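You operate a simulated robot arm through the tools that you are given. There is no shell and no other tool. Be economical: measure what you need, move in short steps, check, and stop when the job is done.

You are at the controls of a simulated two-armed robot. One attempt, no reset.

Task
Raise the camera stand to the red ring, lock it and stand it in the tray.
Fine: hold the stand while you free the lever, pull the column and lock it. Set down upright: camera stand.

The check looks at the end state, three seconds after you hand in, the way a careful person would. Anything else that was tipped, shoved, dropped, spilled or broken makes it a failure.

Robot
Two 7-joint arms with two-finger parallel grippers on one trunk, on a base that drives. Base frame: it is fixed to the floor where the robot stands at the start and does not move with it; the origin is under the middle of the robot, x ahead of it, y to its left, z up. Readings come in cm, degrees, newtons and seconds.
The left shoulder is at the start at [7, 16.3, 117], the right one opposite. With the tool pointing down near the work surface each hand reaches from about 36 to 88 cm from the robot's upright axis, wherever it stands, measured 20 degrees to its own side. Places, roughly: stand column [60, 0, 90]; stand lever [50, 0, 90]; walnut tray [60, -60, 80]. Payload 3.43 kg a hand.
The tool frame of a hand sits at the grasp point between the pads (the TCP): z along the fingers, y along the line on which they close. The tips reach 3.4 cm beyond it. The gripper opens to 12.8 cm. The fingers are 2.4 cm wide and 1.2 cm thick; the gripper's body (4.8 by 13 cm) begins 9.6 cm behind the TCP.
Orientation is that of the tool frame in the base frame, as a unit quaternion [x, y, z, w]. With the fingers straight down and closing along the base's y, the tool's x points along the base's -x, its y along +y and its z along -z.

Tools
- The arms move only by the tool jog_arm. It takes "left_motion", "right_motion" or both (then of equal length, played together; a hand with none holds still); each is a list of rows, each an object of numbers (a shift or turn left out is 0, a gripper value left out holds the last): "ax", "ay", "az": the turn, a rotation vector about the base's x, y, z in degrees; "tx", "ty", "tz": the shift along the base's x, y, z in cm; "fingers": the opening, from 0 (shut) to 1 (fully open). In form: [{"ax": .., "ay": .., "az": .., "tx": .., "ty": .., "tz": .., "fingers": ..}, ...]. A call has 1 to 8 rows; each row shifts and turns the commanded pose from where the row before left it. A row lasts 0.2 s, in which the tool goes at most 5 cm and 8.6 degrees; a call with a longer step from one row to the next is refused whole, and so is a gripper value outside its range. A pose out of reach is approached as far as the arm can. The call stops where the force on the tool passes 40 N (or 10 N more than at its start, if that is more) or the arm is blocked; 0.2 s more then pass. Each finger travels about 15.3 cm/s and halts on what it meets, pressing with about 24 N; the grip force reading is that of the motor and also rises with nothing between the fingers. The clock runs only during rows and for 0.2 s after the last one: add rows that do not move to give the fingers time. It gives the time, the measured TCP pose, the force on the tool (base axes), the opening and the grip force at its end, in the units of the frame above (readings bear some noise), with the torque about the TCP (base axes, N m) and any sound that the robot's microphone picked up.
- Cameras (640 x 400 px; columns grow to the right, rows downward): "scene" is now at [12.91, -2.62, 138.73]; the picture's right is [-0.33, -0.95, 0.00], its down [-0.63, 0.22, -0.74] and it looks along [0.70, -0.24, -0.67] (base axes); focal length 247 px, centre (320, 200). "left" rides on the left gripper at [7.6, 1.1, -16] in its tool frame; the picture's right is [-0.15, 0.99, 0.00], its down [-0.88, -0.13, -0.46] and it looks along [-0.45, -0.07, 0.89] (tool axes); focal length 234 px, centre (320, 200). "right" rides on the right gripper at [7.6, -1.1, -16] in its tool frame; the picture's right is [0.15, 0.99, 0.00], its down [-0.88, 0.13, -0.46] and it looks along [-0.45, 0.07, 0.89] (tool axes); focal length 234 px, centre (320, 200). There is no depth. A picture from a camera that has moved, and an enlarged one, comes with that camera's place and axes in the base frame and with its lens.
- capture(camera): a new picture of that camera. No time passes.
- slide_trunk(by): slides the trunk up (or, below 0, down) by that many cm; the arms and the scene camera ride with it, the base frame stays. It gives what a move gives, with no picture.
- drive_base(legs): drives the robot by 1 to 6 legs, each [ahead, left, turn to the left] in cm, cm and degrees, along the robot's own axes; the way and the turn of a leg run together, so that a leg with both is an arc; at most 150 cm and 180 degrees a leg. The arms and the cameras ride along, it lands a little off, and it stops where it bumps. It gives what a move gives.
- turn_head(pan, tilt): turns the head with the scene camera to pan (to the left, within 86 degrees either way) and tilt (down, from -29 to 69), counted from straight ahead of the robot. It gives what a move gives.
- inspect(camera, box): a new picture of the part [left, top, right, bottom] of that camera's present view, enlarged. No time passes.
- sign_off(): hands the job in; it is judged then, once.

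Go step by step. Nothing tells you exact positions but the pictures and the camera data: compare them with the known pose of the tool, close in by small moves and look again before you grip or let go. The budget is 120 turns and 100 pictures, counting those below and the enlarged ones. Unless the task says otherwise, let go and move clear before handing in, and close with one line.

The tools are called after "Request:" as name(argument=value, ...) on one line, values as JSON. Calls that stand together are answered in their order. jog_arm: Moves the arms, as the interface text tells. Its arguments: {"type":"object","properties":{"left_motion":{"type":"array","items":{"type":"object","properties":{"ax":{"type":"number"},"ay":{"type":"number"},"az":{"type":"number"},"tx":{"type":"number"},"ty":{"type":"number"},"tz":{"type":"number"},"fingers":{"type":"number"}}}},"right_motion":{"type":"array","items":{"type":"object","properties":{"ax":{"type":"number"},"ay":{"type":"number"},"az":{"type":"number"},"tx":{"type":"number"},"ty":{"type":"number"},"tz":{"type":"number"},"fingers":{"type":"number"}}}}},"required":[]} The other tools are called the same way: slide_trunk (by) slides the trunk up or down; drive_base (legs) drives the base; turn_head (pan, tilt) turns the head that bears the scene camera; capture (camera) takes a picture; inspect (camera, box) takes an enlarged picture of a part of a camera's view; sign_off () hands the job in.

At the start:

```text
t: 0.0
left_position: [58.84, 12.65, 119.02]
left_tool_rot: [-0.001, 1.0, 0.0, 0.0]
left_wrist_force: [-0.1, 0.0, -0.1]
left_ft_torque: [0.02, -0.02, -0.02]
left_width: 12.79
left_grip_force: 0.0
right_position: [39.08, -20.2, 119.3]
right_tool_rot: [0.0, 1.0, 0.0, 0.0]
right_wrist_force: [0.1, -0.6, 0.4]
right_ft_torque: [0.0, -0.01, -0.03]
right_width: 12.79
right_grip_force: 0.1
trunk travel left (down, up): [-65.0, 29.0]
robot x, y, heading: [0.14, 0.03, 0.2]
head pan, tilt: [-19.1, 42.1]
```

scene: 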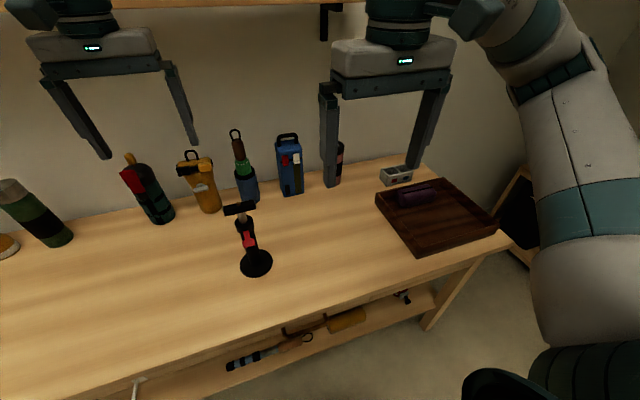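
right: 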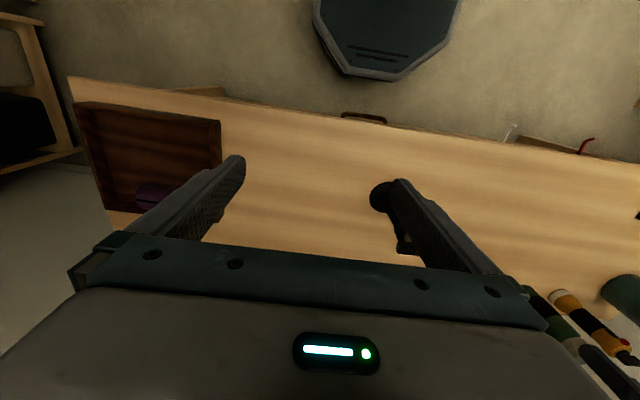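
left: 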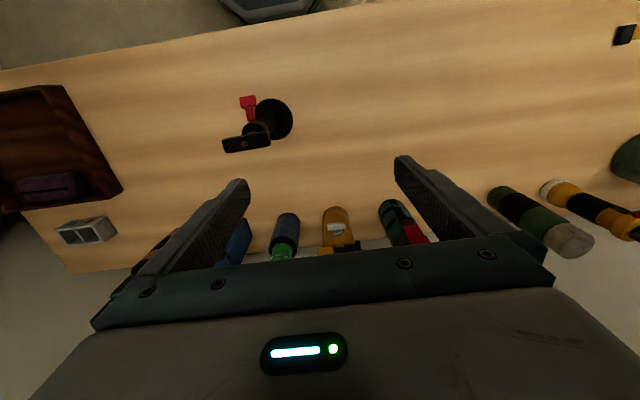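

I see the stand in the middle of the bench, with a black base, a red lever and a crossbar on top, and the tray to the right with an item inside. I'll look closer at both first.

Request:
inspect(camera="scene", box=[200, 180, 300, 290])

Request:
inspect(camera="left", box=[200, 70, 320, 170])

Request:
inspect(camera="scene", box=[360, 150, 520, 270])

```text
3.64 times, centred on (250, 235) of scene
camera zoom: at [12.91, -2.62, 138.73], right [-0.33, -0.95, 0.0], down [-0.63, 0.22, -0.74], along [0.7, -0.24, -0.67], focal length 898 px, centre (574, 73)
```

zoom: 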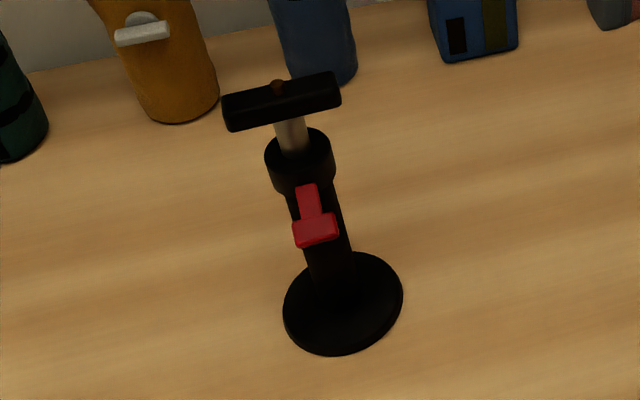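

```text
4.00 times, centred on (260, 120) of left
camera zoom: at [51.26, 13.83, 134.95], right [0.15, 0.99, 0.0], down [0.88, -0.13, 0.46], along [0.45, -0.07, -0.89], focal length 937 px, centre (560, 520)
```

zoom: 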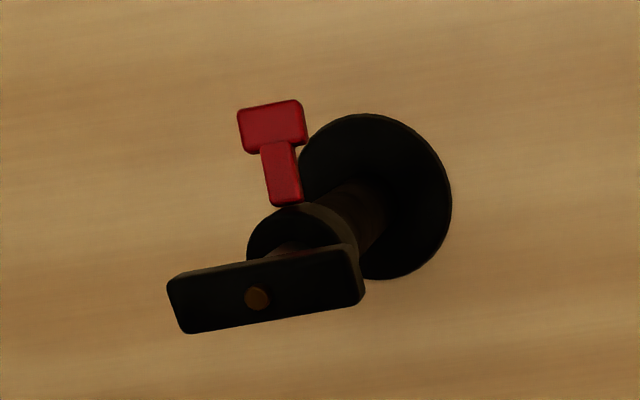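

```text
3.33 times, centred on (440, 210) of scene
camera zoom: at [12.91, -2.62, 138.73], right [-0.33, -0.95, 0.0], down [-0.63, 0.22, -0.74], along [0.7, -0.24, -0.67], focal length 824 px, centre (-80, 167)
```

zoom: 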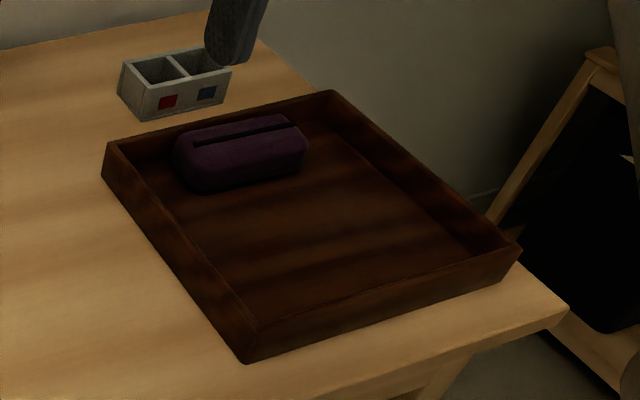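

The stand is near [57.7, 1.7], with its collar at about z = 93, the crossbar at about 99 and the lever handle at about [52.6, 1.2, 92]. I'll turn the right hand so it can hold the body from the right, and bring the left camera closer to study the lever.

Request:
jog_arm(right_motion=[{"az": -8.2, "ty": -2}, {"az": -8.2, "ty": -2}, {"az": -8.2, "ty": -2}, {"az": -8.2}, {"az": -8.2}, {"az": -8.2}, {"az": -8.2}, {"az": -8.2}], left_motion=[{"tx": -2, "ty": 1, "tz": -2.5}, {"tx": -2, "ty": 1, "tz": -2.5}, {"tx": -2, "ty": 1, "tz": -2.5}, {"tx": -2, "tz": -2.5}, {"tz": -2.5}, {"tz": -2.5}, {"tz": -2.5}, {"tz": -2.5}])

Request:
jog_arm(right_motion=[{"az": -8.2}, {"az": -8.2}, {"az": -8}, {"ax": 7.5}, {"ax": 7.5}, {"ax": 7.5}, {"ax": 7.5}, {"ax": 7.5}])

Request:
capture(camera="left")

Request:
capture(camera="scene")

```text
t: 1.8
left_position: [50.79, 15.6, 99.02]
left_tool_rot: [-0.001, 1.0, -0.001, 0.0]
left_wrist_force: [0.9, 0.4, 0.9]
left_ft_torque: [-0.04, 0.02, -0.02]
left_width: 12.81
left_grip_force: 0.0
right_position: [39.29, -26.3, 119.3]
right_tool_rot: [0.544, 0.839, 0.0, 0.0]
right_wrist_force: [-0.4, 0.2, -0.6]
right_ft_torque: [0.05, 0.0, -0.04]
right_width: 12.79
right_grip_force: 0.1
trunk travel left (down, up): [-65.0, 29.0]
robot x, y, heading: [0.16, -0.29, 0.1]
head pan, tilt: [-19.1, 42.1]
```

```text
t: 3.6
left_position: [50.71, 15.55, 99.08]
left_tool_rot: [-0.001, 1.0, 0.0, 0.001]
left_wrist_force: [0.6, 0.6, 0.5]
left_ft_torque: [0.03, 0.02, -0.05]
left_width: 12.79
left_grip_force: 0.0
right_position: [39.26, -26.26, 119.37]
right_tool_rot: [0.669, 0.669, 0.228, -0.229]
right_wrist_force: [0.3, 0.3, 0.1]
right_ft_torque: [0.02, -0.01, -0.01]
right_width: 12.8
right_grip_force: 0.1
trunk travel left (down, up): [-65.0, 29.0]
robot x, y, heading: [-0.36, 0.02, 0.1]
head pan, tilt: [-19.1, 42.1]
```

```text
93 pictures are left
camera left: at [43.06, 16.72, 114.98], right [0.14, 0.99, 0.0], down [0.88, -0.13, 0.46], along [0.45, -0.07, -0.89], focal length 234 px, centre (320, 200)
```

left: 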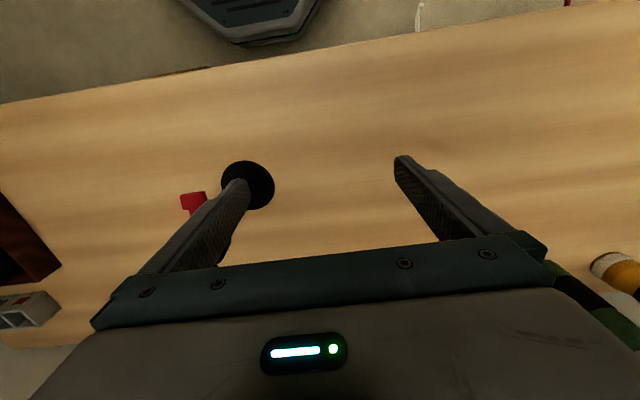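

```text
92 pictures are left
camera scene: at [12.86, -2.72, 138.74], right [-0.33, -0.95, 0.0], down [-0.63, 0.22, -0.74], along [0.7, -0.24, -0.67], focal length 247 px, centre (320, 200)
```

scene: 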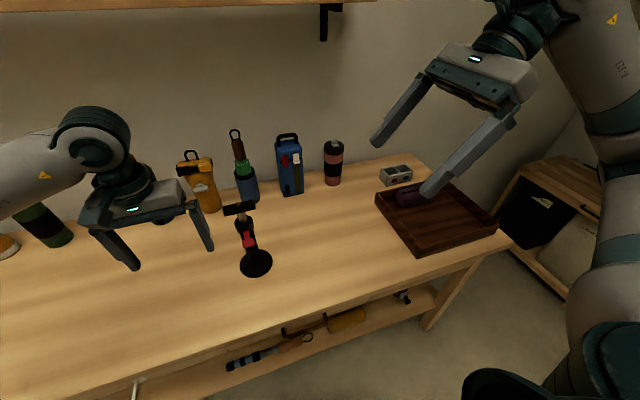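

The right hand has turned well. I'll lower the trunk a bit for posture and a lower viewpoint, then look again.

Request:
slide_trunk(by=-13)

Request:
turn_head(pan=-5, tilt=38)

Request:
inspect(camera="scene", box=[240, 120, 400, 220])

Request:
capture(camera="right")

```text
t: 5.2
left_position: [50.69, 15.61, 86.0]
left_tool_rot: [-0.001, 1.0, 0.0, 0.0]
left_wrist_force: [0.6, -0.1, -0.1]
left_ft_torque: [0.01, 0.02, 0.01]
left_width: 12.81
left_grip_force: 0.0
right_position: [39.21, -26.21, 106.27]
right_tool_rot: [0.669, 0.67, 0.227, -0.228]
right_wrist_force: [-0.7, 0.1, -0.3]
right_ft_torque: [0.0, -0.02, -0.01]
right_width: 12.81
right_grip_force: 0.1
trunk travel left (down, up): [-52.0, 42.0]
robot x, y, heading: [-0.03, -0.23, -0.1]
head pan, tilt: [-19.1, 42.1]
```

```text
t: 5.9
left_position: [50.67, 15.69, 86.14]
left_tool_rot: [-0.001, 1.0, 0.0, 0.001]
left_wrist_force: [0.3, 0.1, -0.6]
left_ft_torque: [-0.01, -0.01, 0.01]
left_width: 12.8
left_grip_force: 0.0
right_position: [39.22, -26.23, 106.29]
right_tool_rot: [0.669, 0.67, 0.227, -0.228]
right_wrist_force: [-0.6, 0.8, -0.1]
right_ft_torque: [0.01, 0.03, -0.01]
right_width: 12.79
right_grip_force: 0.1
trunk travel left (down, up): [-52.0, 42.0]
robot x, y, heading: [-0.21, -0.15, -0.0]
head pan, tilt: [-5.0, 38.0]
```

```text
4.00 times, centred on (320, 170) of scene
camera zoom: at [13.61, -0.66, 126.34], right [-0.09, -1.0, 0.0], down [-0.61, 0.05, -0.79], along [0.78, -0.07, -0.62], focal length 988 px, centre (320, 320)
```

zoom: 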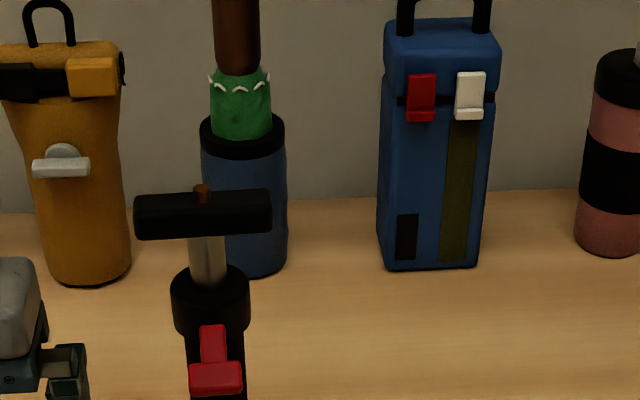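

```text
90 pictures are left
camera right: at [38.24, -29.85, 123.73], right [0.99, 0.12, 0.09], down [0.13, -0.98, -0.17], along [0.07, 0.18, -0.98], focal length 234 px, centre (320, 200)
```

right: 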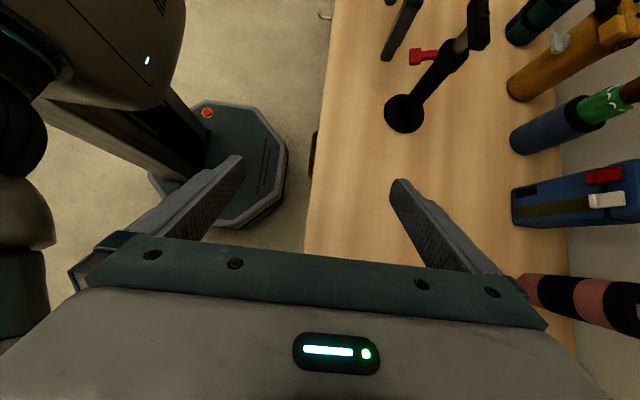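

I'll tilt the right hand up further so its camera gets a side view of the lever.

Request:
jog_arm(right_motion=[{"ax": 7.5, "tx": 2}, {"ax": 7.5, "tx": 3}, {"ax": 7.5, "tx": 3, "tz": -3}, {"tx": 3, "tz": -3}, {"tx": 3, "tz": -3}, {"tx": 2, "tz": -2}])

Request:
capture(camera="right")

```text
t: 7.3
left_position: [50.7, 15.6, 85.98]
left_tool_rot: [-0.002, 1.0, -0.001, 0.0]
left_wrist_force: [-0.6, -1.0, 0.1]
left_ft_torque: [0.0, 0.01, -0.03]
left_width: 12.83
left_grip_force: 0.1
right_position: [55.17, -26.09, 95.22]
right_tool_rot: [0.613, 0.612, 0.353, -0.354]
right_wrist_force: [0.0, 0.0, -0.2]
right_ft_torque: [-0.01, 0.0, 0.03]
right_width: 12.8
right_grip_force: 0.1
trunk travel left (down, up): [-52.0, 42.0]
robot x, y, heading: [-0.12, -0.17, 0.1]
head pan, tilt: [-5.0, 38.0]
```

```text
89 pictures are left
camera right: at [54.2, -36.12, 109.74], right [0.99, 0.07, 0.13], down [0.13, -0.83, -0.54], along [0.07, 0.55, -0.84], focal length 234 px, centre (320, 200)
```

right: 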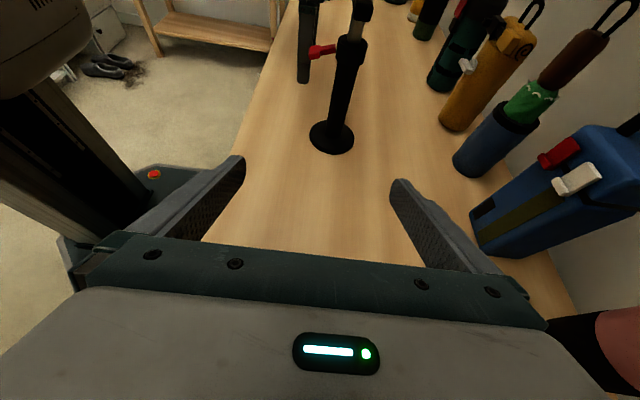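

Request:
inspect(camera="right", box=[280, 0, 400, 160])

```text
2.50 times, centred on (340, 80) of right
camera zoom: at [54.2, -36.12, 109.74], right [0.99, 0.07, 0.13], down [0.13, -0.83, -0.54], along [0.07, 0.55, -0.84], focal length 585 px, centre (270, 500)
```

zoom: 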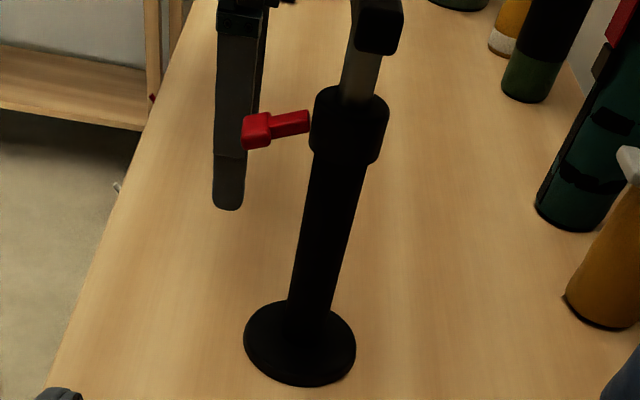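

The lever sticks out from the collar towards the robot, drooping a little, and the body tube is about 3.4 cm thick at about [58, 1.3]. I'll bring the right hand in for the body below the collar.

Request:
jog_arm(right_motion=[{"tx": 1, "ty": 4, "tz": -0.5, "fingers": 0.6}, {"tx": 1, "ty": 4, "tz": -1}, {"tx": 0.8, "ty": 4, "tz": -1}, {"ty": 3, "tz": -0.7}, {"ty": 2.6, "tz": -1.5}, {"ty": 2.6, "tz": -1.5}])

Request:
capture(camera="right")

Request:
capture(camera="scene")

```text
t: 8.7
left_position: [50.68, 15.64, 86.05]
left_tool_rot: [-0.001, 1.0, 0.0, 0.0]
left_wrist_force: [0.6, 0.1, 0.6]
left_ft_torque: [0.0, -0.02, 0.01]
left_width: 12.77
left_grip_force: 0.1
right_position: [57.85, -5.72, 89.32]
right_tool_rot: [0.612, 0.612, 0.353, -0.354]
right_wrist_force: [-0.9, 0.7, -0.4]
right_ft_torque: [-0.01, -0.03, -0.04]
right_width: 7.68
right_grip_force: 0.0
trunk travel left (down, up): [-52.0, 42.0]
robot x, y, heading: [0.02, -0.08, -0.2]
head pan, tilt: [-5.0, 38.0]
```

```text
87 pictures are left
camera right: at [56.98, -15.76, 103.88], right [0.99, 0.07, 0.13], down [0.13, -0.84, -0.53], along [0.07, 0.55, -0.84], focal length 234 px, centre (320, 200)
```

right: 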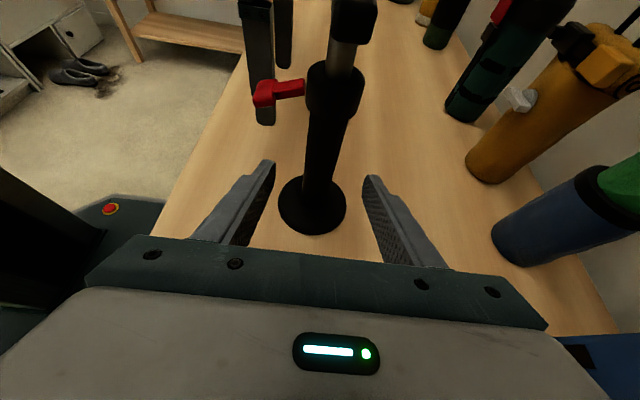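

```text
86 pictures are left
camera scene: at [13.63, -0.6, 126.34], right [-0.09, -1.0, 0.0], down [-0.61, 0.05, -0.79], along [0.78, -0.07, -0.62], focal length 247 px, centre (320, 200)
```

scene: 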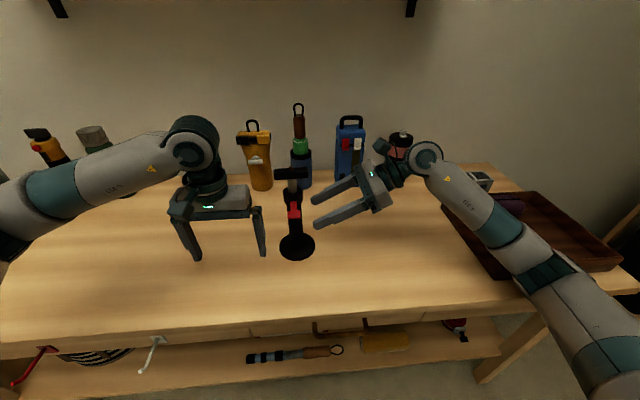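

The base centre is at about [58.2, 1.1], so the fingers straddle it well. I'll slide in and close on the body.

Request:
jog_arm(right_motion=[{"tx": 0.3, "ty": 1.7, "tz": -1.1}, {"ty": 1.7, "tz": -1.1}, {"ty": 1.7, "tz": -1.1}, {"ty": 1.6, "tz": -1}, {"fingers": 0.35}, {"fingers": 0.2}, {}, {}])

Request:
capture(camera="right")

Request:
inspect(camera="scene", box=[240, 140, 360, 270])

```text
t: 10.5
left_position: [50.47, 15.63, 86.25]
left_tool_rot: [-0.001, 1.0, -0.001, 0.002]
left_wrist_force: [-0.2, -0.4, 0.5]
left_ft_torque: [0.02, 0.03, 0.02]
left_width: 12.8
left_grip_force: 0.1
right_position: [58.04, 0.6, 85.39]
right_tool_rot: [0.613, 0.613, 0.356, -0.35]
right_wrist_force: [-1.6, -2.4, 3.3]
right_ft_torque: [-0.18, 0.45, 0.1]
right_width: 3.3
right_grip_force: 24.1
trunk travel left (down, up): [-52.0, 42.0]
robot x, y, heading: [0.14, 0.16, -0.3]
head pan, tilt: [-5.0, 38.0]
```

```text
85 pictures are left
camera right: at [57.02, -9.4, 100.05], right [0.99, 0.07, 0.14], down [0.13, -0.84, -0.53], along [0.08, 0.54, -0.84], focal length 234 px, centre (320, 200)
```

right: 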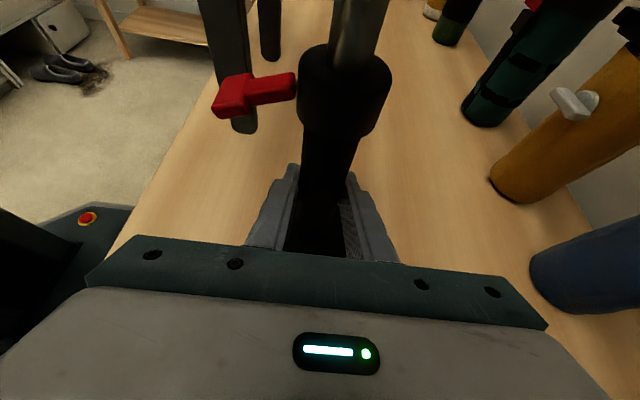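

```text
3.08 times, centred on (300, 205) of scene
camera zoom: at [13.15, -0.59, 126.44], right [-0.09, -1.0, 0.0], down [-0.61, 0.05, -0.79], along [0.79, -0.07, -0.61], focal length 760 px, centre (382, 185)
```

zoom: 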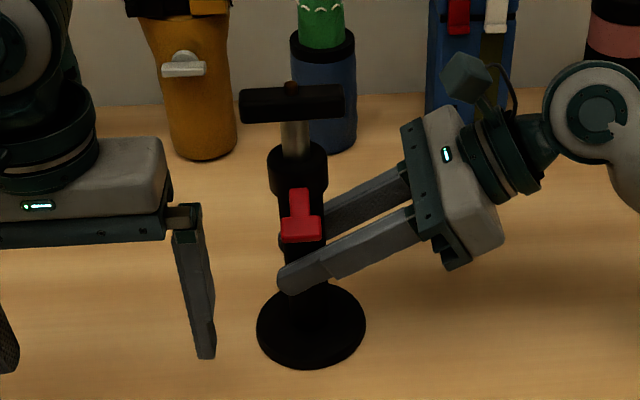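

The right hand has the body at 3.3 cm width. Before pushing the lever, I'll look at its pivot up close.

Request:
inspect(camera="right", box=[190, 20, 410, 160])

Request:
inspect(camera="scene", box=[275, 160, 325, 230])

```text
2.86 times, centred on (300, 90) of right
camera zoom: at [57.02, -9.4, 100.05], right [0.99, 0.07, 0.14], down [0.13, -0.84, -0.53], along [0.08, 0.54, -0.84], focal length 669 px, centre (377, 514)
```

zoom: 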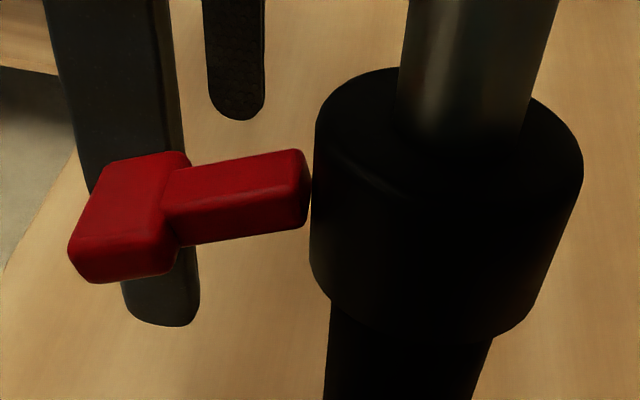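

```text
5.71 times, centred on (300, 195) of scene
camera zoom: at [13.15, -0.59, 126.44], right [-0.09, -1.0, 0.0], down [-0.61, 0.05, -0.79], along [0.79, -0.07, -0.61], focal length 1412 px, centre (434, 229)
```

zoom: 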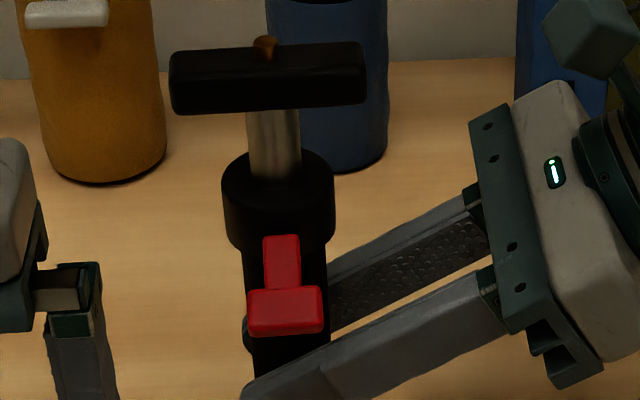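

The lever hinges at about [56, 1.3, 93.5] and its T handle is at about [52.9, 1.3, 92.3]. I'll raise and tilt the left hand so it comes at the T from the robot's side and above.

Request:
jog_arm(left_motion=[{"tz": 4, "tx": -1, "ay": -7}, {"tz": 4, "tx": -1, "ay": -7}, {"tz": 4, "tx": -1, "ay": -7}, {"tz": 3, "ay": -7, "ty": -2}, {"ay": -7, "ty": -3, "fingers": 0.5}, {"ty": -3}, {"ty": -3}, {"ty": -3}])

Request:
capture(camera="left")

Request:
capture(camera="right")

```text
t: 12.3
left_position: [47.13, 1.96, 101.11]
left_tool_rot: [-0.001, 0.953, -0.001, 0.303]
left_wrist_force: [0.2, 0.5, -0.7]
left_ft_torque: [0.03, -0.02, 0.01]
left_width: 6.41
left_grip_force: 0.1
right_position: [58.2, 0.7, 85.47]
right_tool_rot: [0.612, 0.614, 0.356, -0.35]
right_wrist_force: [0.7, -3.6, 5.0]
right_ft_torque: [-0.1, 0.24, 0.09]
right_width: 3.29
right_grip_force: 24.4
trunk travel left (down, up): [-52.0, 42.0]
robot x, y, heading: [0.07, -0.1, 0.0]
head pan, tilt: [-5.0, 38.0]
```

```text
81 pictures are left
camera left: at [31.75, 3.08, 109.77], right [0.12, 0.99, 0.08], down [0.46, -0.13, 0.88], along [0.88, -0.07, -0.47], focal length 234 px, centre (320, 200)
```

left: 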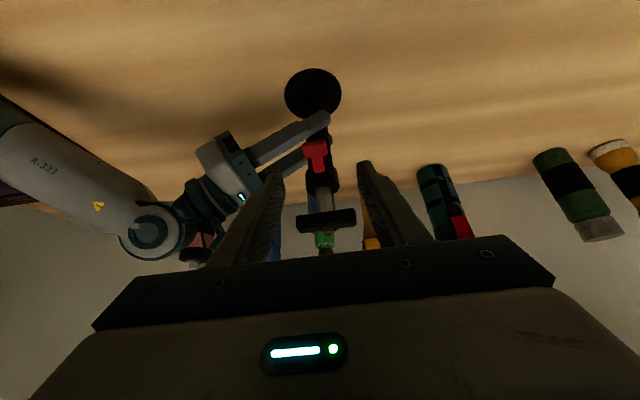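

```text
80 pictures are left
camera right: at [56.96, -9.28, 100.04], right [0.99, 0.07, 0.14], down [0.13, -0.84, -0.53], along [0.08, 0.54, -0.84], focal length 234 px, centre (320, 200)
```

right: 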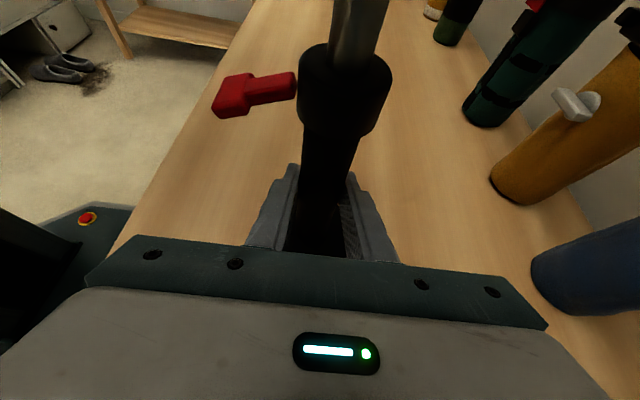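

The T is between the left fingers and a little ahead of them. I'll advance along the fingers most of the way and check.

Request:
jog_arm(left_motion=[{"tx": 1.1, "ty": -0.4, "tz": -2}, {"tx": 1.1, "ty": -0.3, "tz": -2}, {"tx": 1.1, "tz": -1.6}, {}])

Request:
capture(camera="left")

Request:
inspect(camera="right", box=[160, 0, 420, 160])

```text
t: 13.3
left_position: [50.5, 1.05, 95.68]
left_tool_rot: [0.001, 0.953, -0.002, 0.303]
left_wrist_force: [0.8, -0.3, 0.7]
left_ft_torque: [0.03, -0.01, -0.02]
left_width: 6.43
left_grip_force: 0.0
right_position: [58.18, 0.68, 85.3]
right_tool_rot: [0.612, 0.614, 0.355, -0.35]
right_wrist_force: [-1.6, -2.0, 3.3]
right_ft_torque: [-0.1, 0.36, 0.11]
right_width: 3.31
right_grip_force: 24.2
trunk travel left (down, up): [-52.0, 42.0]
robot x, y, heading: [0.17, 0.06, -0.2]
head pan, tilt: [-5.0, 38.0]
```

```text
79 pictures are left
camera left: at [35.18, 2.34, 104.31], right [0.12, 0.99, 0.08], down [0.46, -0.13, 0.88], along [0.88, -0.07, -0.47], focal length 234 px, centre (320, 200)
```

left: 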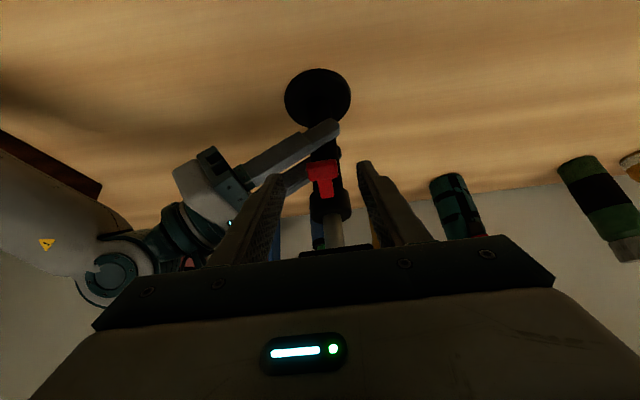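

```text
2.46 times, centred on (290, 80) of right
camera zoom: at [56.96, -9.26, 100.03], right [0.99, 0.07, 0.14], down [0.13, -0.84, -0.53], along [0.08, 0.54, -0.84], focal length 576 px, centre (394, 495)
```

zoom: 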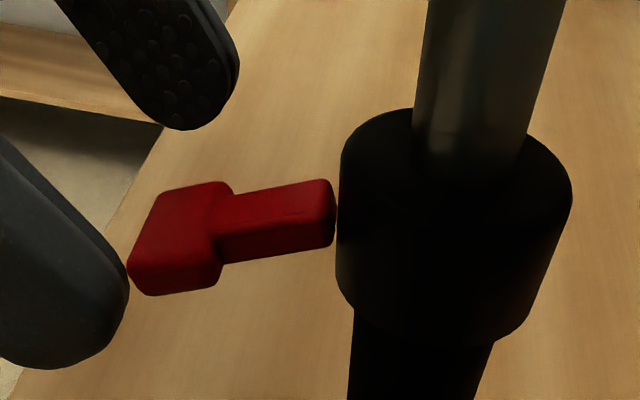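

The T lies midway between the fingertips. I'll advance another 2 cm and close on it gently.

Request:
jog_arm(left_motion=[{"tx": 0.5, "ty": 0.15, "tz": -0.9}, {"tx": 0.5, "ty": 0.15, "tz": -0.9}, {"fingers": 0.35}, {"fingers": 0.25}, {"fingers": 0.18}, {}])

Request:
capture(camera="left")

Request:
inspect(camera="right", box=[160, 0, 420, 160])

```text
t: 14.7
left_position: [51.5, 1.44, 93.97]
left_tool_rot: [-0.002, 0.953, -0.001, 0.303]
left_wrist_force: [0.6, -0.8, -0.2]
left_ft_torque: [-0.12, 0.03, 0.21]
left_width: 2.71
left_grip_force: 23.5
right_position: [58.05, 0.63, 85.35]
right_tool_rot: [0.612, 0.613, 0.357, -0.349]
right_wrist_force: [-1.0, -1.2, 0.8]
right_ft_torque: [0.11, 0.26, -0.14]
right_width: 3.3
right_grip_force: 24.6
trunk travel left (down, up): [-52.0, 42.0]
robot x, y, heading: [0.18, 0.03, -0.0]
head pan, tilt: [-5.0, 38.0]
```

```text
77 pictures are left
camera left: at [36.09, 2.63, 102.54], right [0.12, 0.99, 0.08], down [0.46, -0.13, 0.88], along [0.88, -0.07, -0.47], focal length 234 px, centre (320, 200)
```

left: 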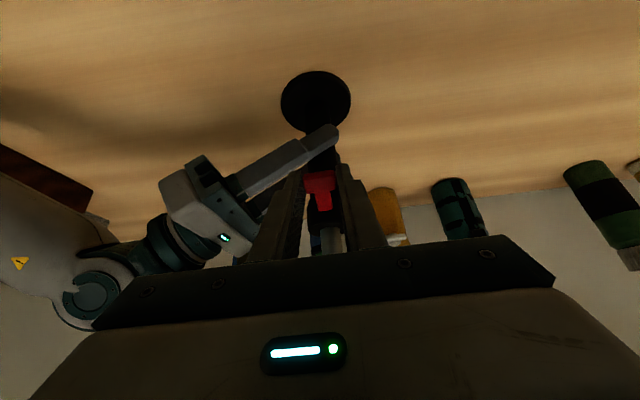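

```text
2.46 times, centred on (290, 80) of right
camera zoom: at [56.97, -9.23, 100.02], right [0.99, 0.07, 0.14], down [0.13, -0.84, -0.53], along [0.08, 0.54, -0.84], focal length 576 px, centre (394, 495)
```

zoom: 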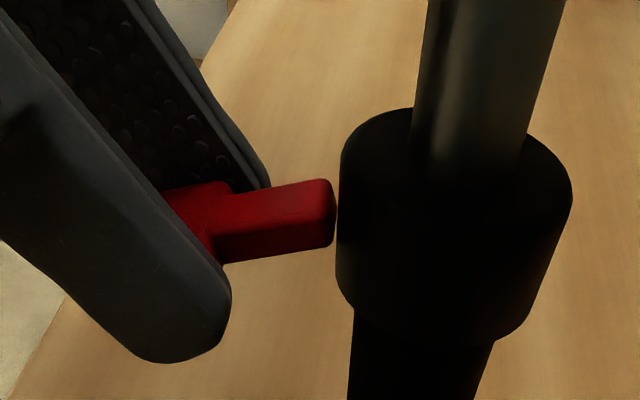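

The T is gripped at 2.7 cm. I'll try a small upward pull and watch the force.

Request:
jog_arm(left_motion=[{"tx": -0.15, "tz": 0.4}, {"tx": -0.1, "tz": 0.4}, {}])

Request:
inspect(camera="right", box=[160, 0, 420, 160])

```text
t: 15.5
left_position: [51.18, 1.43, 94.6]
left_tool_rot: [0.0, 0.953, 0.0, 0.303]
left_wrist_force: [7.0, 6.3, -11.8]
left_ft_torque: [0.1, 0.55, 0.25]
left_width: 2.73
left_grip_force: 24.5
right_position: [58.1, 0.65, 85.39]
right_tool_rot: [0.612, 0.614, 0.355, -0.35]
right_wrist_force: [-5.9, -6.2, 12.8]
right_ft_torque: [0.55, -0.21, 0.2]
right_width: 3.31
right_grip_force: 24.6
trunk travel left (down, up): [-52.0, 42.0]
robot x, y, heading: [-0.24, 0.17, -0.3]
head pan, tilt: [-5.0, 38.0]
```

```text
2.46 times, centred on (290, 80) of right
camera zoom: at [56.95, -9.21, 100.06], right [0.99, 0.07, 0.14], down [0.13, -0.84, -0.53], along [0.08, 0.54, -0.84], focal length 576 px, centre (394, 495)
```

zoom: 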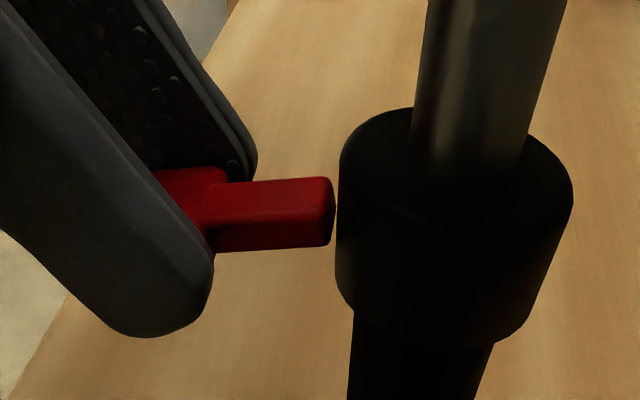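

The lever turns upward at about 12 N. I'll continue along the arc in small steps.

Request:
jog_arm(left_motion=[{"tx": -0.05, "tz": 0.4}, {"tx": 0.0, "tz": 0.4}, {"tx": 0.05, "tz": 0.4}, {}])

Request:
inspect(camera="right", box=[160, 0, 420, 160])

```text
t: 16.5
left_position: [51.34, 1.35, 95.86]
left_tool_rot: [0.0, 0.953, -0.002, 0.303]
left_wrist_force: [-7.6, 4.3, -12.0]
left_ft_torque: [0.11, 0.91, 0.46]
left_width: 2.72
left_grip_force: 24.4
right_position: [58.0, 0.8, 85.39]
right_tool_rot: [0.612, 0.614, 0.355, -0.35]
right_wrist_force: [6.9, -3.9, 12.1]
right_ft_torque: [0.37, 0.95, -0.23]
right_width: 3.34
right_grip_force: 23.7
trunk travel left (down, up): [-52.0, 42.0]
robot x, y, heading: [-0.01, -0.12, -0.1]
head pan, tilt: [-5.0, 38.0]
```

```text
2.46 times, centred on (290, 80) of right
camera zoom: at [56.97, -9.14, 100.02], right [0.99, 0.07, 0.13], down [0.13, -0.84, -0.53], along [0.08, 0.54, -0.84], focal length 576 px, centre (394, 495)
```

zoom: 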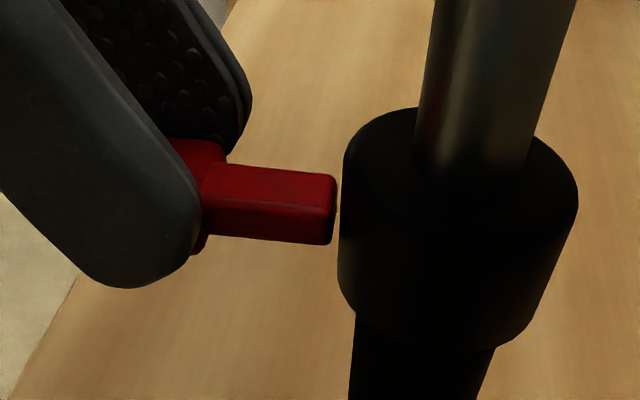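

Request:
jog_arm(left_motion=[{"tz": 0.4}, {"tx": 0.05, "tz": 0.4}, {"tx": 0.1, "tz": 0.4}, {"tx": 0.15, "tz": 0.4}, {}])

Request:
inspect(camera="right", box=[160, 0, 420, 160])

```text
t: 17.7
left_position: [51.5, 1.38, 97.5]
left_tool_rot: [-0.001, 0.953, -0.002, 0.303]
left_wrist_force: [-2.6, 1.7, -10.9]
left_ft_torque: [0.11, 0.71, 0.28]
left_width: 2.65
left_grip_force: 24.4
right_position: [58.09, 0.82, 85.41]
right_tool_rot: [0.612, 0.614, 0.355, -0.349]
right_wrist_force: [3.5, -2.1, 10.5]
right_ft_torque: [0.21, 0.51, -0.11]
right_width: 3.34
right_grip_force: 23.6
trunk travel left (down, up): [-52.0, 42.0]
robot x, y, heading: [0.1, -0.09, -0.3]
head pan, tilt: [-5.0, 38.0]
```

```text
2.46 times, centred on (290, 80) of right
camera zoom: at [56.92, -9.11, 100.03], right [0.99, 0.07, 0.13], down [0.13, -0.84, -0.53], along [0.07, 0.54, -0.84], focal length 576 px, centre (394, 495)
```

zoom: 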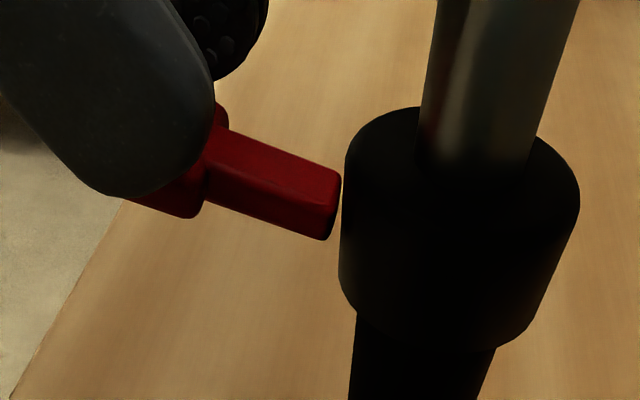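

The lever is at about +20° and the fingers have slipped a little up the T. I'll re-grip deeper and keep going.

Request:
jog_arm(left_motion=[{"fingers": 0.36}, {"fingers": 0.36}, {"tx": 0.5, "tz": -0.9}, {"tx": 0.3, "tz": -0.5}, {"fingers": 0.18}, {}, {}])

Request:
inspect(camera="right", box=[160, 0, 420, 160])

```text
t: 19.3
left_position: [52.31, 1.55, 96.09]
left_tool_rot: [-0.001, 0.953, -0.001, 0.303]
left_wrist_force: [-3.6, 4.2, 4.0]
left_ft_torque: [0.22, -0.06, 0.25]
left_width: 2.73
left_grip_force: 23.9
right_position: [58.1, 0.91, 85.3]
right_tool_rot: [0.613, 0.614, 0.354, -0.349]
right_wrist_force: [1.9, -5.8, -0.4]
right_ft_torque: [-0.06, 0.36, 0.02]
right_width: 3.32
right_grip_force: 24.1
trunk travel left (down, up): [-52.0, 42.0]
robot x, y, heading: [-0.11, 0.02, -0.1]
head pan, tilt: [-5.0, 38.0]
```

```text
2.46 times, centred on (290, 80) of right
camera zoom: at [56.95, -9.04, 99.97], right [0.99, 0.07, 0.13], down [0.13, -0.84, -0.53], along [0.07, 0.54, -0.84], focal length 576 px, centre (394, 495)
```

zoom: 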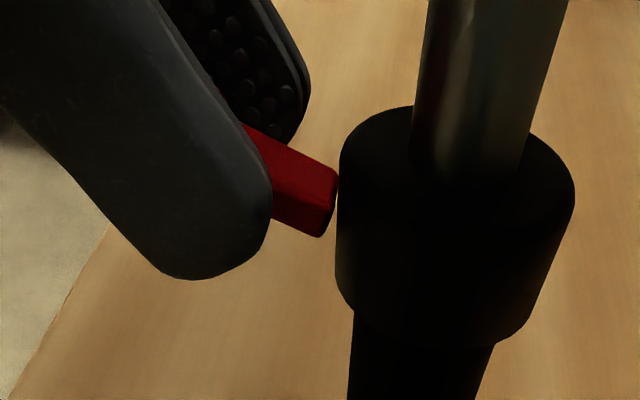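

Request:
jog_arm(left_motion=[{"tx": 0.1, "tz": 0.4}, {"tx": 0.2, "tz": 0.4}, {"tx": 0.25, "tz": 0.35}, {"tx": 0.3, "tz": 0.35}, {}])

Request:
inspect(camera="right", box=[160, 0, 420, 160])

```text
t: 20.5
left_position: [53.14, 1.47, 97.76]
left_tool_rot: [-0.001, 0.953, -0.002, 0.303]
left_wrist_force: [-1.5, 1.6, -22.0]
left_ft_torque: [0.2, 0.26, 0.25]
left_width: 2.73
left_grip_force: 24.0
right_position: [57.93, 0.94, 85.4]
right_tool_rot: [0.611, 0.614, 0.356, -0.351]
right_wrist_force: [2.0, -2.6, 19.0]
right_ft_torque: [0.13, 1.06, -0.2]
right_width: 3.59
right_grip_force: 24.2
trunk travel left (down, up): [-52.0, 42.0]
robot x, y, heading: [-0.09, -0.11, 0.3]
head pan, tilt: [-5.0, 38.0]
```

```text
2.46 times, centred on (290, 80) of right
camera zoom: at [56.86, -9.03, 100.07], right [0.99, 0.07, 0.14], down [0.13, -0.84, -0.53], along [0.07, 0.54, -0.84], focal length 576 px, centre (394, 495)
```

zoom: 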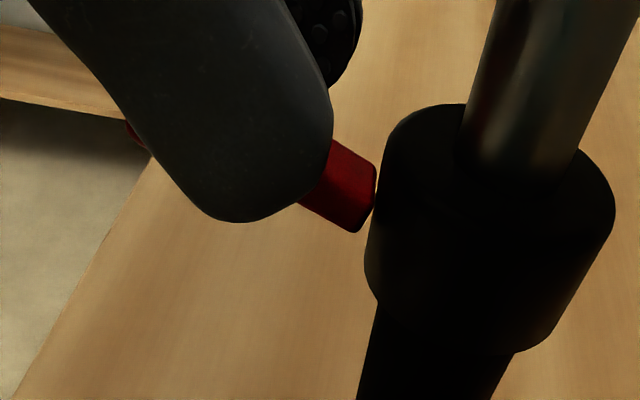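

The stand itself tilted slightly, so the lever has probably reached its upper stop. I'll back off a little.

Request:
jog_arm(left_motion=[{"tx": -0.3, "tz": -0.35}, {"tx": -0.25, "tz": -0.35}, {}])

Request:
inspect(camera="right", box=[160, 0, 420, 160])

Request:
capture(camera="scene")

```text
t: 21.3
left_position: [52.68, 1.48, 97.15]
left_tool_rot: [-0.002, 0.952, -0.002, 0.305]
left_wrist_force: [-1.2, 4.9, 13.2]
left_ft_torque: [0.4, -0.66, 0.17]
left_width: 2.74
left_grip_force: 24.1
right_position: [58.05, 0.89, 85.22]
right_tool_rot: [0.613, 0.615, 0.353, -0.35]
right_wrist_force: [-2.8, -4.4, -6.2]
right_ft_torque: [0.02, 0.17, -0.03]
right_width: 3.44
right_grip_force: 23.3
trunk travel left (down, up): [-52.0, 42.0]
robot x, y, heading: [0.13, 0.39, 0.0]
head pan, tilt: [-5.0, 38.0]
```

```text
2.46 times, centred on (290, 80) of right
camera zoom: at [56.93, -8.94, 99.88], right [0.99, 0.07, 0.13], down [0.13, -0.84, -0.53], along [0.07, 0.54, -0.84], focal length 576 px, centre (394, 495)
```

zoom: 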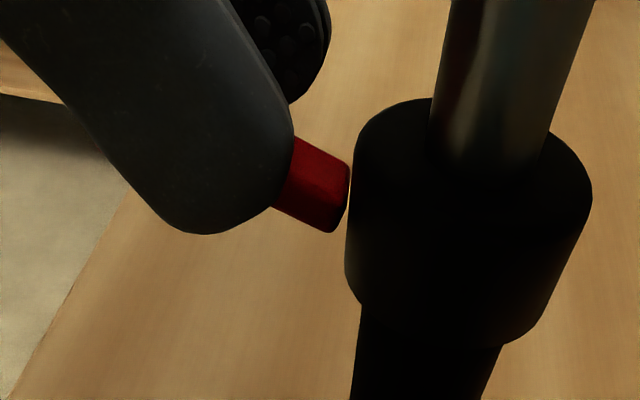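

```text
69 pictures are left
camera scene: at [13.05, -0.29, 126.45], right [-0.09, -1.0, 0.0], down [-0.61, 0.05, -0.79], along [0.79, -0.07, -0.61], focal length 247 px, centre (320, 200)
```

scene: 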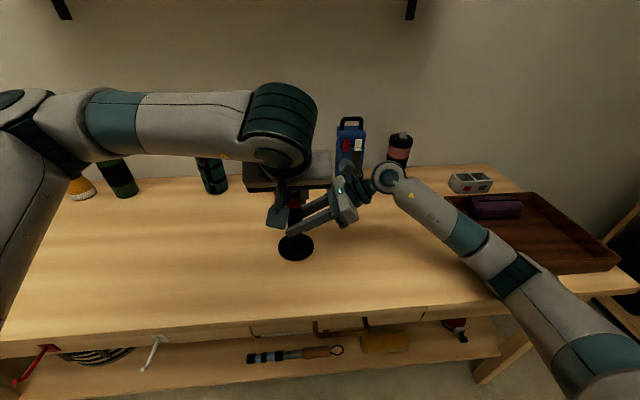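

I'll release the lever with the left hand and back it off to see the stand and lever state.

Request:
jog_arm(left_motion=[{"fingers": 0.4}, {"fingers": 0.4}, {"tx": -1.15, "tz": 1.63}, {"tx": -1.15, "tz": 1.63}, {"tx": -1.7, "tz": 2.45}, {"tx": -1.7, "tz": 2.45}])

Request:
capture(camera="right")

Request:
capture(camera="left")

```text
t: 22.7
left_position: [46.85, 1.5, 105.06]
left_tool_rot: [-0.001, 0.953, -0.002, 0.303]
left_wrist_force: [0.2, 0.4, -0.1]
left_ft_torque: [0.01, 0.01, -0.01]
left_width: 5.14
left_grip_force: 0.1
right_position: [57.98, 0.97, 85.26]
right_tool_rot: [0.611, 0.615, 0.354, -0.351]
right_wrist_force: [-0.1, 0.6, -3.9]
right_ft_torque: [-0.04, -0.14, 0.01]
right_width: 3.35
right_grip_force: 24.4
trunk travel left (down, up): [-52.0, 42.0]
robot x, y, heading: [0.02, -0.14, 0.2]
head pan, tilt: [-5.0, 38.0]
```

```text
68 pictures are left
camera right: at [56.89, -8.98, 100.0], right [0.99, 0.07, 0.13], down [0.13, -0.84, -0.53], along [0.07, 0.54, -0.84], focal length 234 px, centre (320, 200)
```

right: 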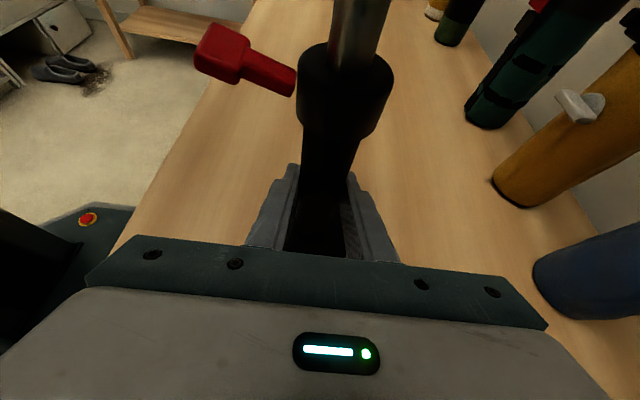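

```text
67 pictures are left
camera left: at [31.51, 2.67, 113.63], right [0.12, 0.99, 0.08], down [0.46, -0.13, 0.88], along [0.88, -0.07, -0.47], focal length 234 px, centre (320, 200)
```

left: 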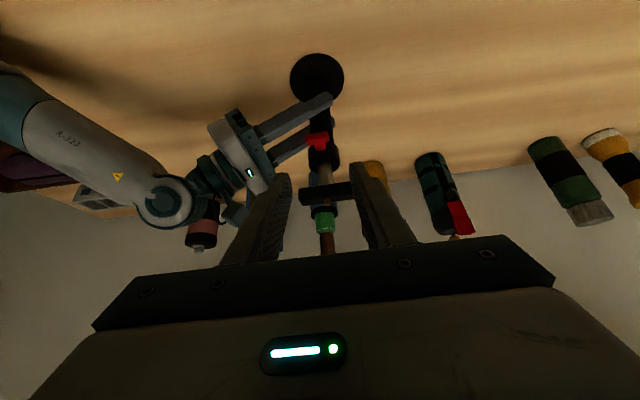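

The lever is now raised and the column hasn't moved. Next I'll take the crossbar by its ends with the left hand, at centre [58.2, 1.5, 99.3] and about 7 cm long, while the right hand keeps hold of the body.

Request:
jog_arm(left_motion=[{"tx": 2.4, "fingers": 0.72}, {"tx": 2.4}, {"tx": 2.4, "tz": -0.2}, {"tx": 0.6, "tz": -0.8}, {}])

Request:
capture(camera="left")

Request:
capture(camera="right")

```text
t: 23.9
left_position: [54.71, 1.49, 104.13]
left_tool_rot: [-0.001, 0.953, -0.002, 0.303]
left_wrist_force: [0.3, 0.1, 0.5]
left_ft_torque: [-0.02, -0.02, -0.02]
left_width: 9.22
left_grip_force: 0.1
right_position: [57.92, 0.96, 85.24]
right_tool_rot: [0.611, 0.614, 0.355, -0.351]
right_wrist_force: [0.9, 1.1, -0.7]
right_ft_torque: [-0.07, -0.07, -0.05]
right_width: 3.34
right_grip_force: 24.1
trunk travel left (down, up): [-52.0, 42.0]
robot x, y, heading: [0.21, -0.06, -0.1]
head pan, tilt: [-5.0, 38.0]
```

```text
66 pictures are left
camera left: at [39.33, 2.72, 112.6], right [0.12, 0.99, 0.08], down [0.46, -0.13, 0.88], along [0.88, -0.07, -0.47], focal length 234 px, centre (320, 200)
```

left: 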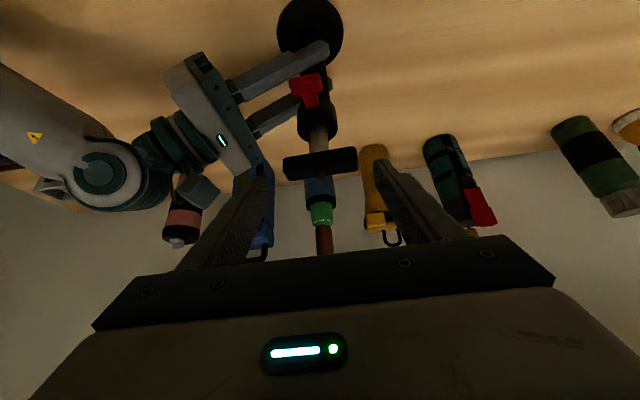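

```text
65 pictures are left
camera right: at [56.89, -8.96, 100.0], right [0.99, 0.07, 0.13], down [0.13, -0.84, -0.53], along [0.07, 0.54, -0.84], focal length 234 px, centre (320, 200)
```

right: 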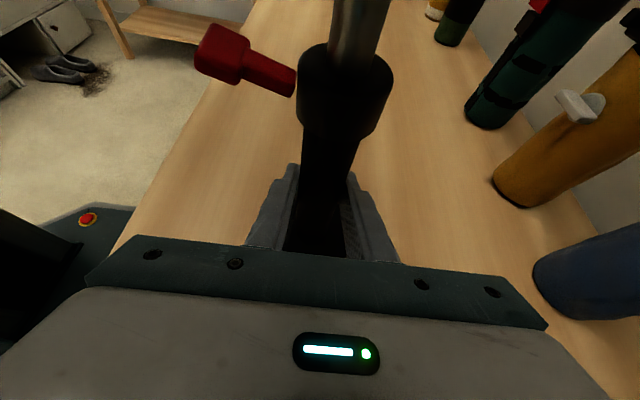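

The bar is centred between the fingers. I'll move in and close on its ends.

Request:
jog_arm(left_motion=[{"tx": 1, "tz": -1.5}, {"tx": 1, "tz": -1.5}, {"tx": 0.9, "tz": -1.3}, {"fingers": 0.58}, {"fingers": 0.5}, {}, {}])

Request:
capture(camera="left")

```text
t: 25.5
left_position: [57.84, 1.64, 99.71]
left_tool_rot: [-0.002, 0.953, -0.001, 0.303]
left_wrist_force: [0.7, 16.5, 2.0]
left_ft_torque: [0.9, -0.4, 0.44]
left_width: 7.25
left_grip_force: 23.4
right_position: [57.95, 1.01, 85.29]
right_tool_rot: [0.612, 0.614, 0.355, -0.35]
right_wrist_force: [-1.2, -21.9, 6.8]
right_ft_torque: [0.31, 0.49, -0.29]
right_width: 3.32
right_grip_force: 24.2
trunk travel left (down, up): [-52.0, 42.0]
robot x, y, heading: [0.13, -0.0, -0.0]
head pan, tilt: [-5.0, 38.0]
```

```text
64 pictures are left
camera left: at [42.37, 2.72, 108.32], right [0.12, 0.99, 0.08], down [0.46, -0.13, 0.88], along [0.88, -0.07, -0.47], focal length 234 px, centre (320, 200)
```

left: 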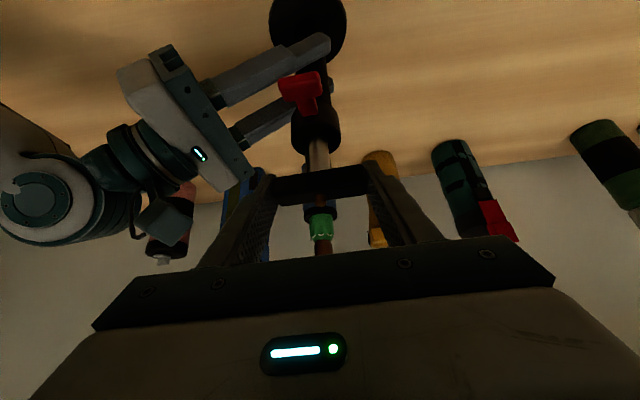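

The bar is held at 7.25 cm with some side load, so I'll relieve that by shifting +y. Then I'll pull up slightly to test.

Request:
jog_arm(left_motion=[{"ty": 0.3}, {}])

Request:
jog_arm(left_motion=[{"tz": 0.4}, {"tz": 0.4}, {}])

Request:
capture(camera="right")

```text
t: 26.1
left_position: [57.73, 1.66, 99.88]
left_tool_rot: [0.001, 0.953, -0.004, 0.302]
left_wrist_force: [1.5, -5.2, -0.8]
left_ft_torque: [-0.33, 0.23, 0.42]
left_width: 7.25
left_grip_force: 24.4
right_position: [57.95, 1.01, 85.34]
right_tool_rot: [0.611, 0.614, 0.355, -0.351]
right_wrist_force: [-0.1, 5.3, 3.2]
right_ft_torque: [-0.41, -0.52, -0.35]
right_width: 3.33
right_grip_force: 24.0
trunk travel left (down, up): [-52.0, 42.0]
robot x, y, heading: [0.15, -0.05, 0.2]
head pan, tilt: [-5.0, 38.0]
```

```text
t: 26.9
left_position: [57.6, 1.76, 100.61]
left_tool_rot: [-0.001, 0.953, -0.003, 0.303]
left_wrist_force: [4.9, -8.2, -1.3]
left_ft_torque: [-0.44, 0.09, 0.42]
left_width: 7.26
left_grip_force: 23.8
right_position: [57.96, 1.04, 85.29]
right_tool_rot: [0.612, 0.614, 0.355, -0.35]
right_wrist_force: [-3.7, 7.9, 1.3]
right_ft_torque: [-0.88, -0.73, -0.41]
right_width: 3.33
right_grip_force: 23.8
trunk travel left (down, up): [-52.0, 42.0]
robot x, y, heading: [-0.26, -0.06, 0.1]
head pan, tilt: [-5.0, 38.0]
```

```text
63 pictures are left
camera right: at [56.85, -8.89, 99.99], right [0.99, 0.07, 0.13], down [0.13, -0.84, -0.53], along [0.07, 0.54, -0.84], focal length 234 px, centre (320, 200)
```

right: 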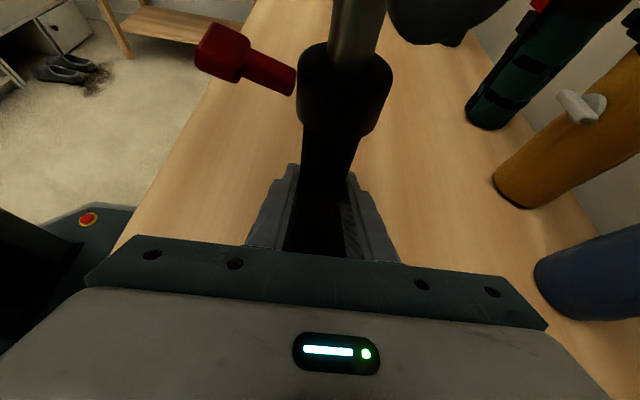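

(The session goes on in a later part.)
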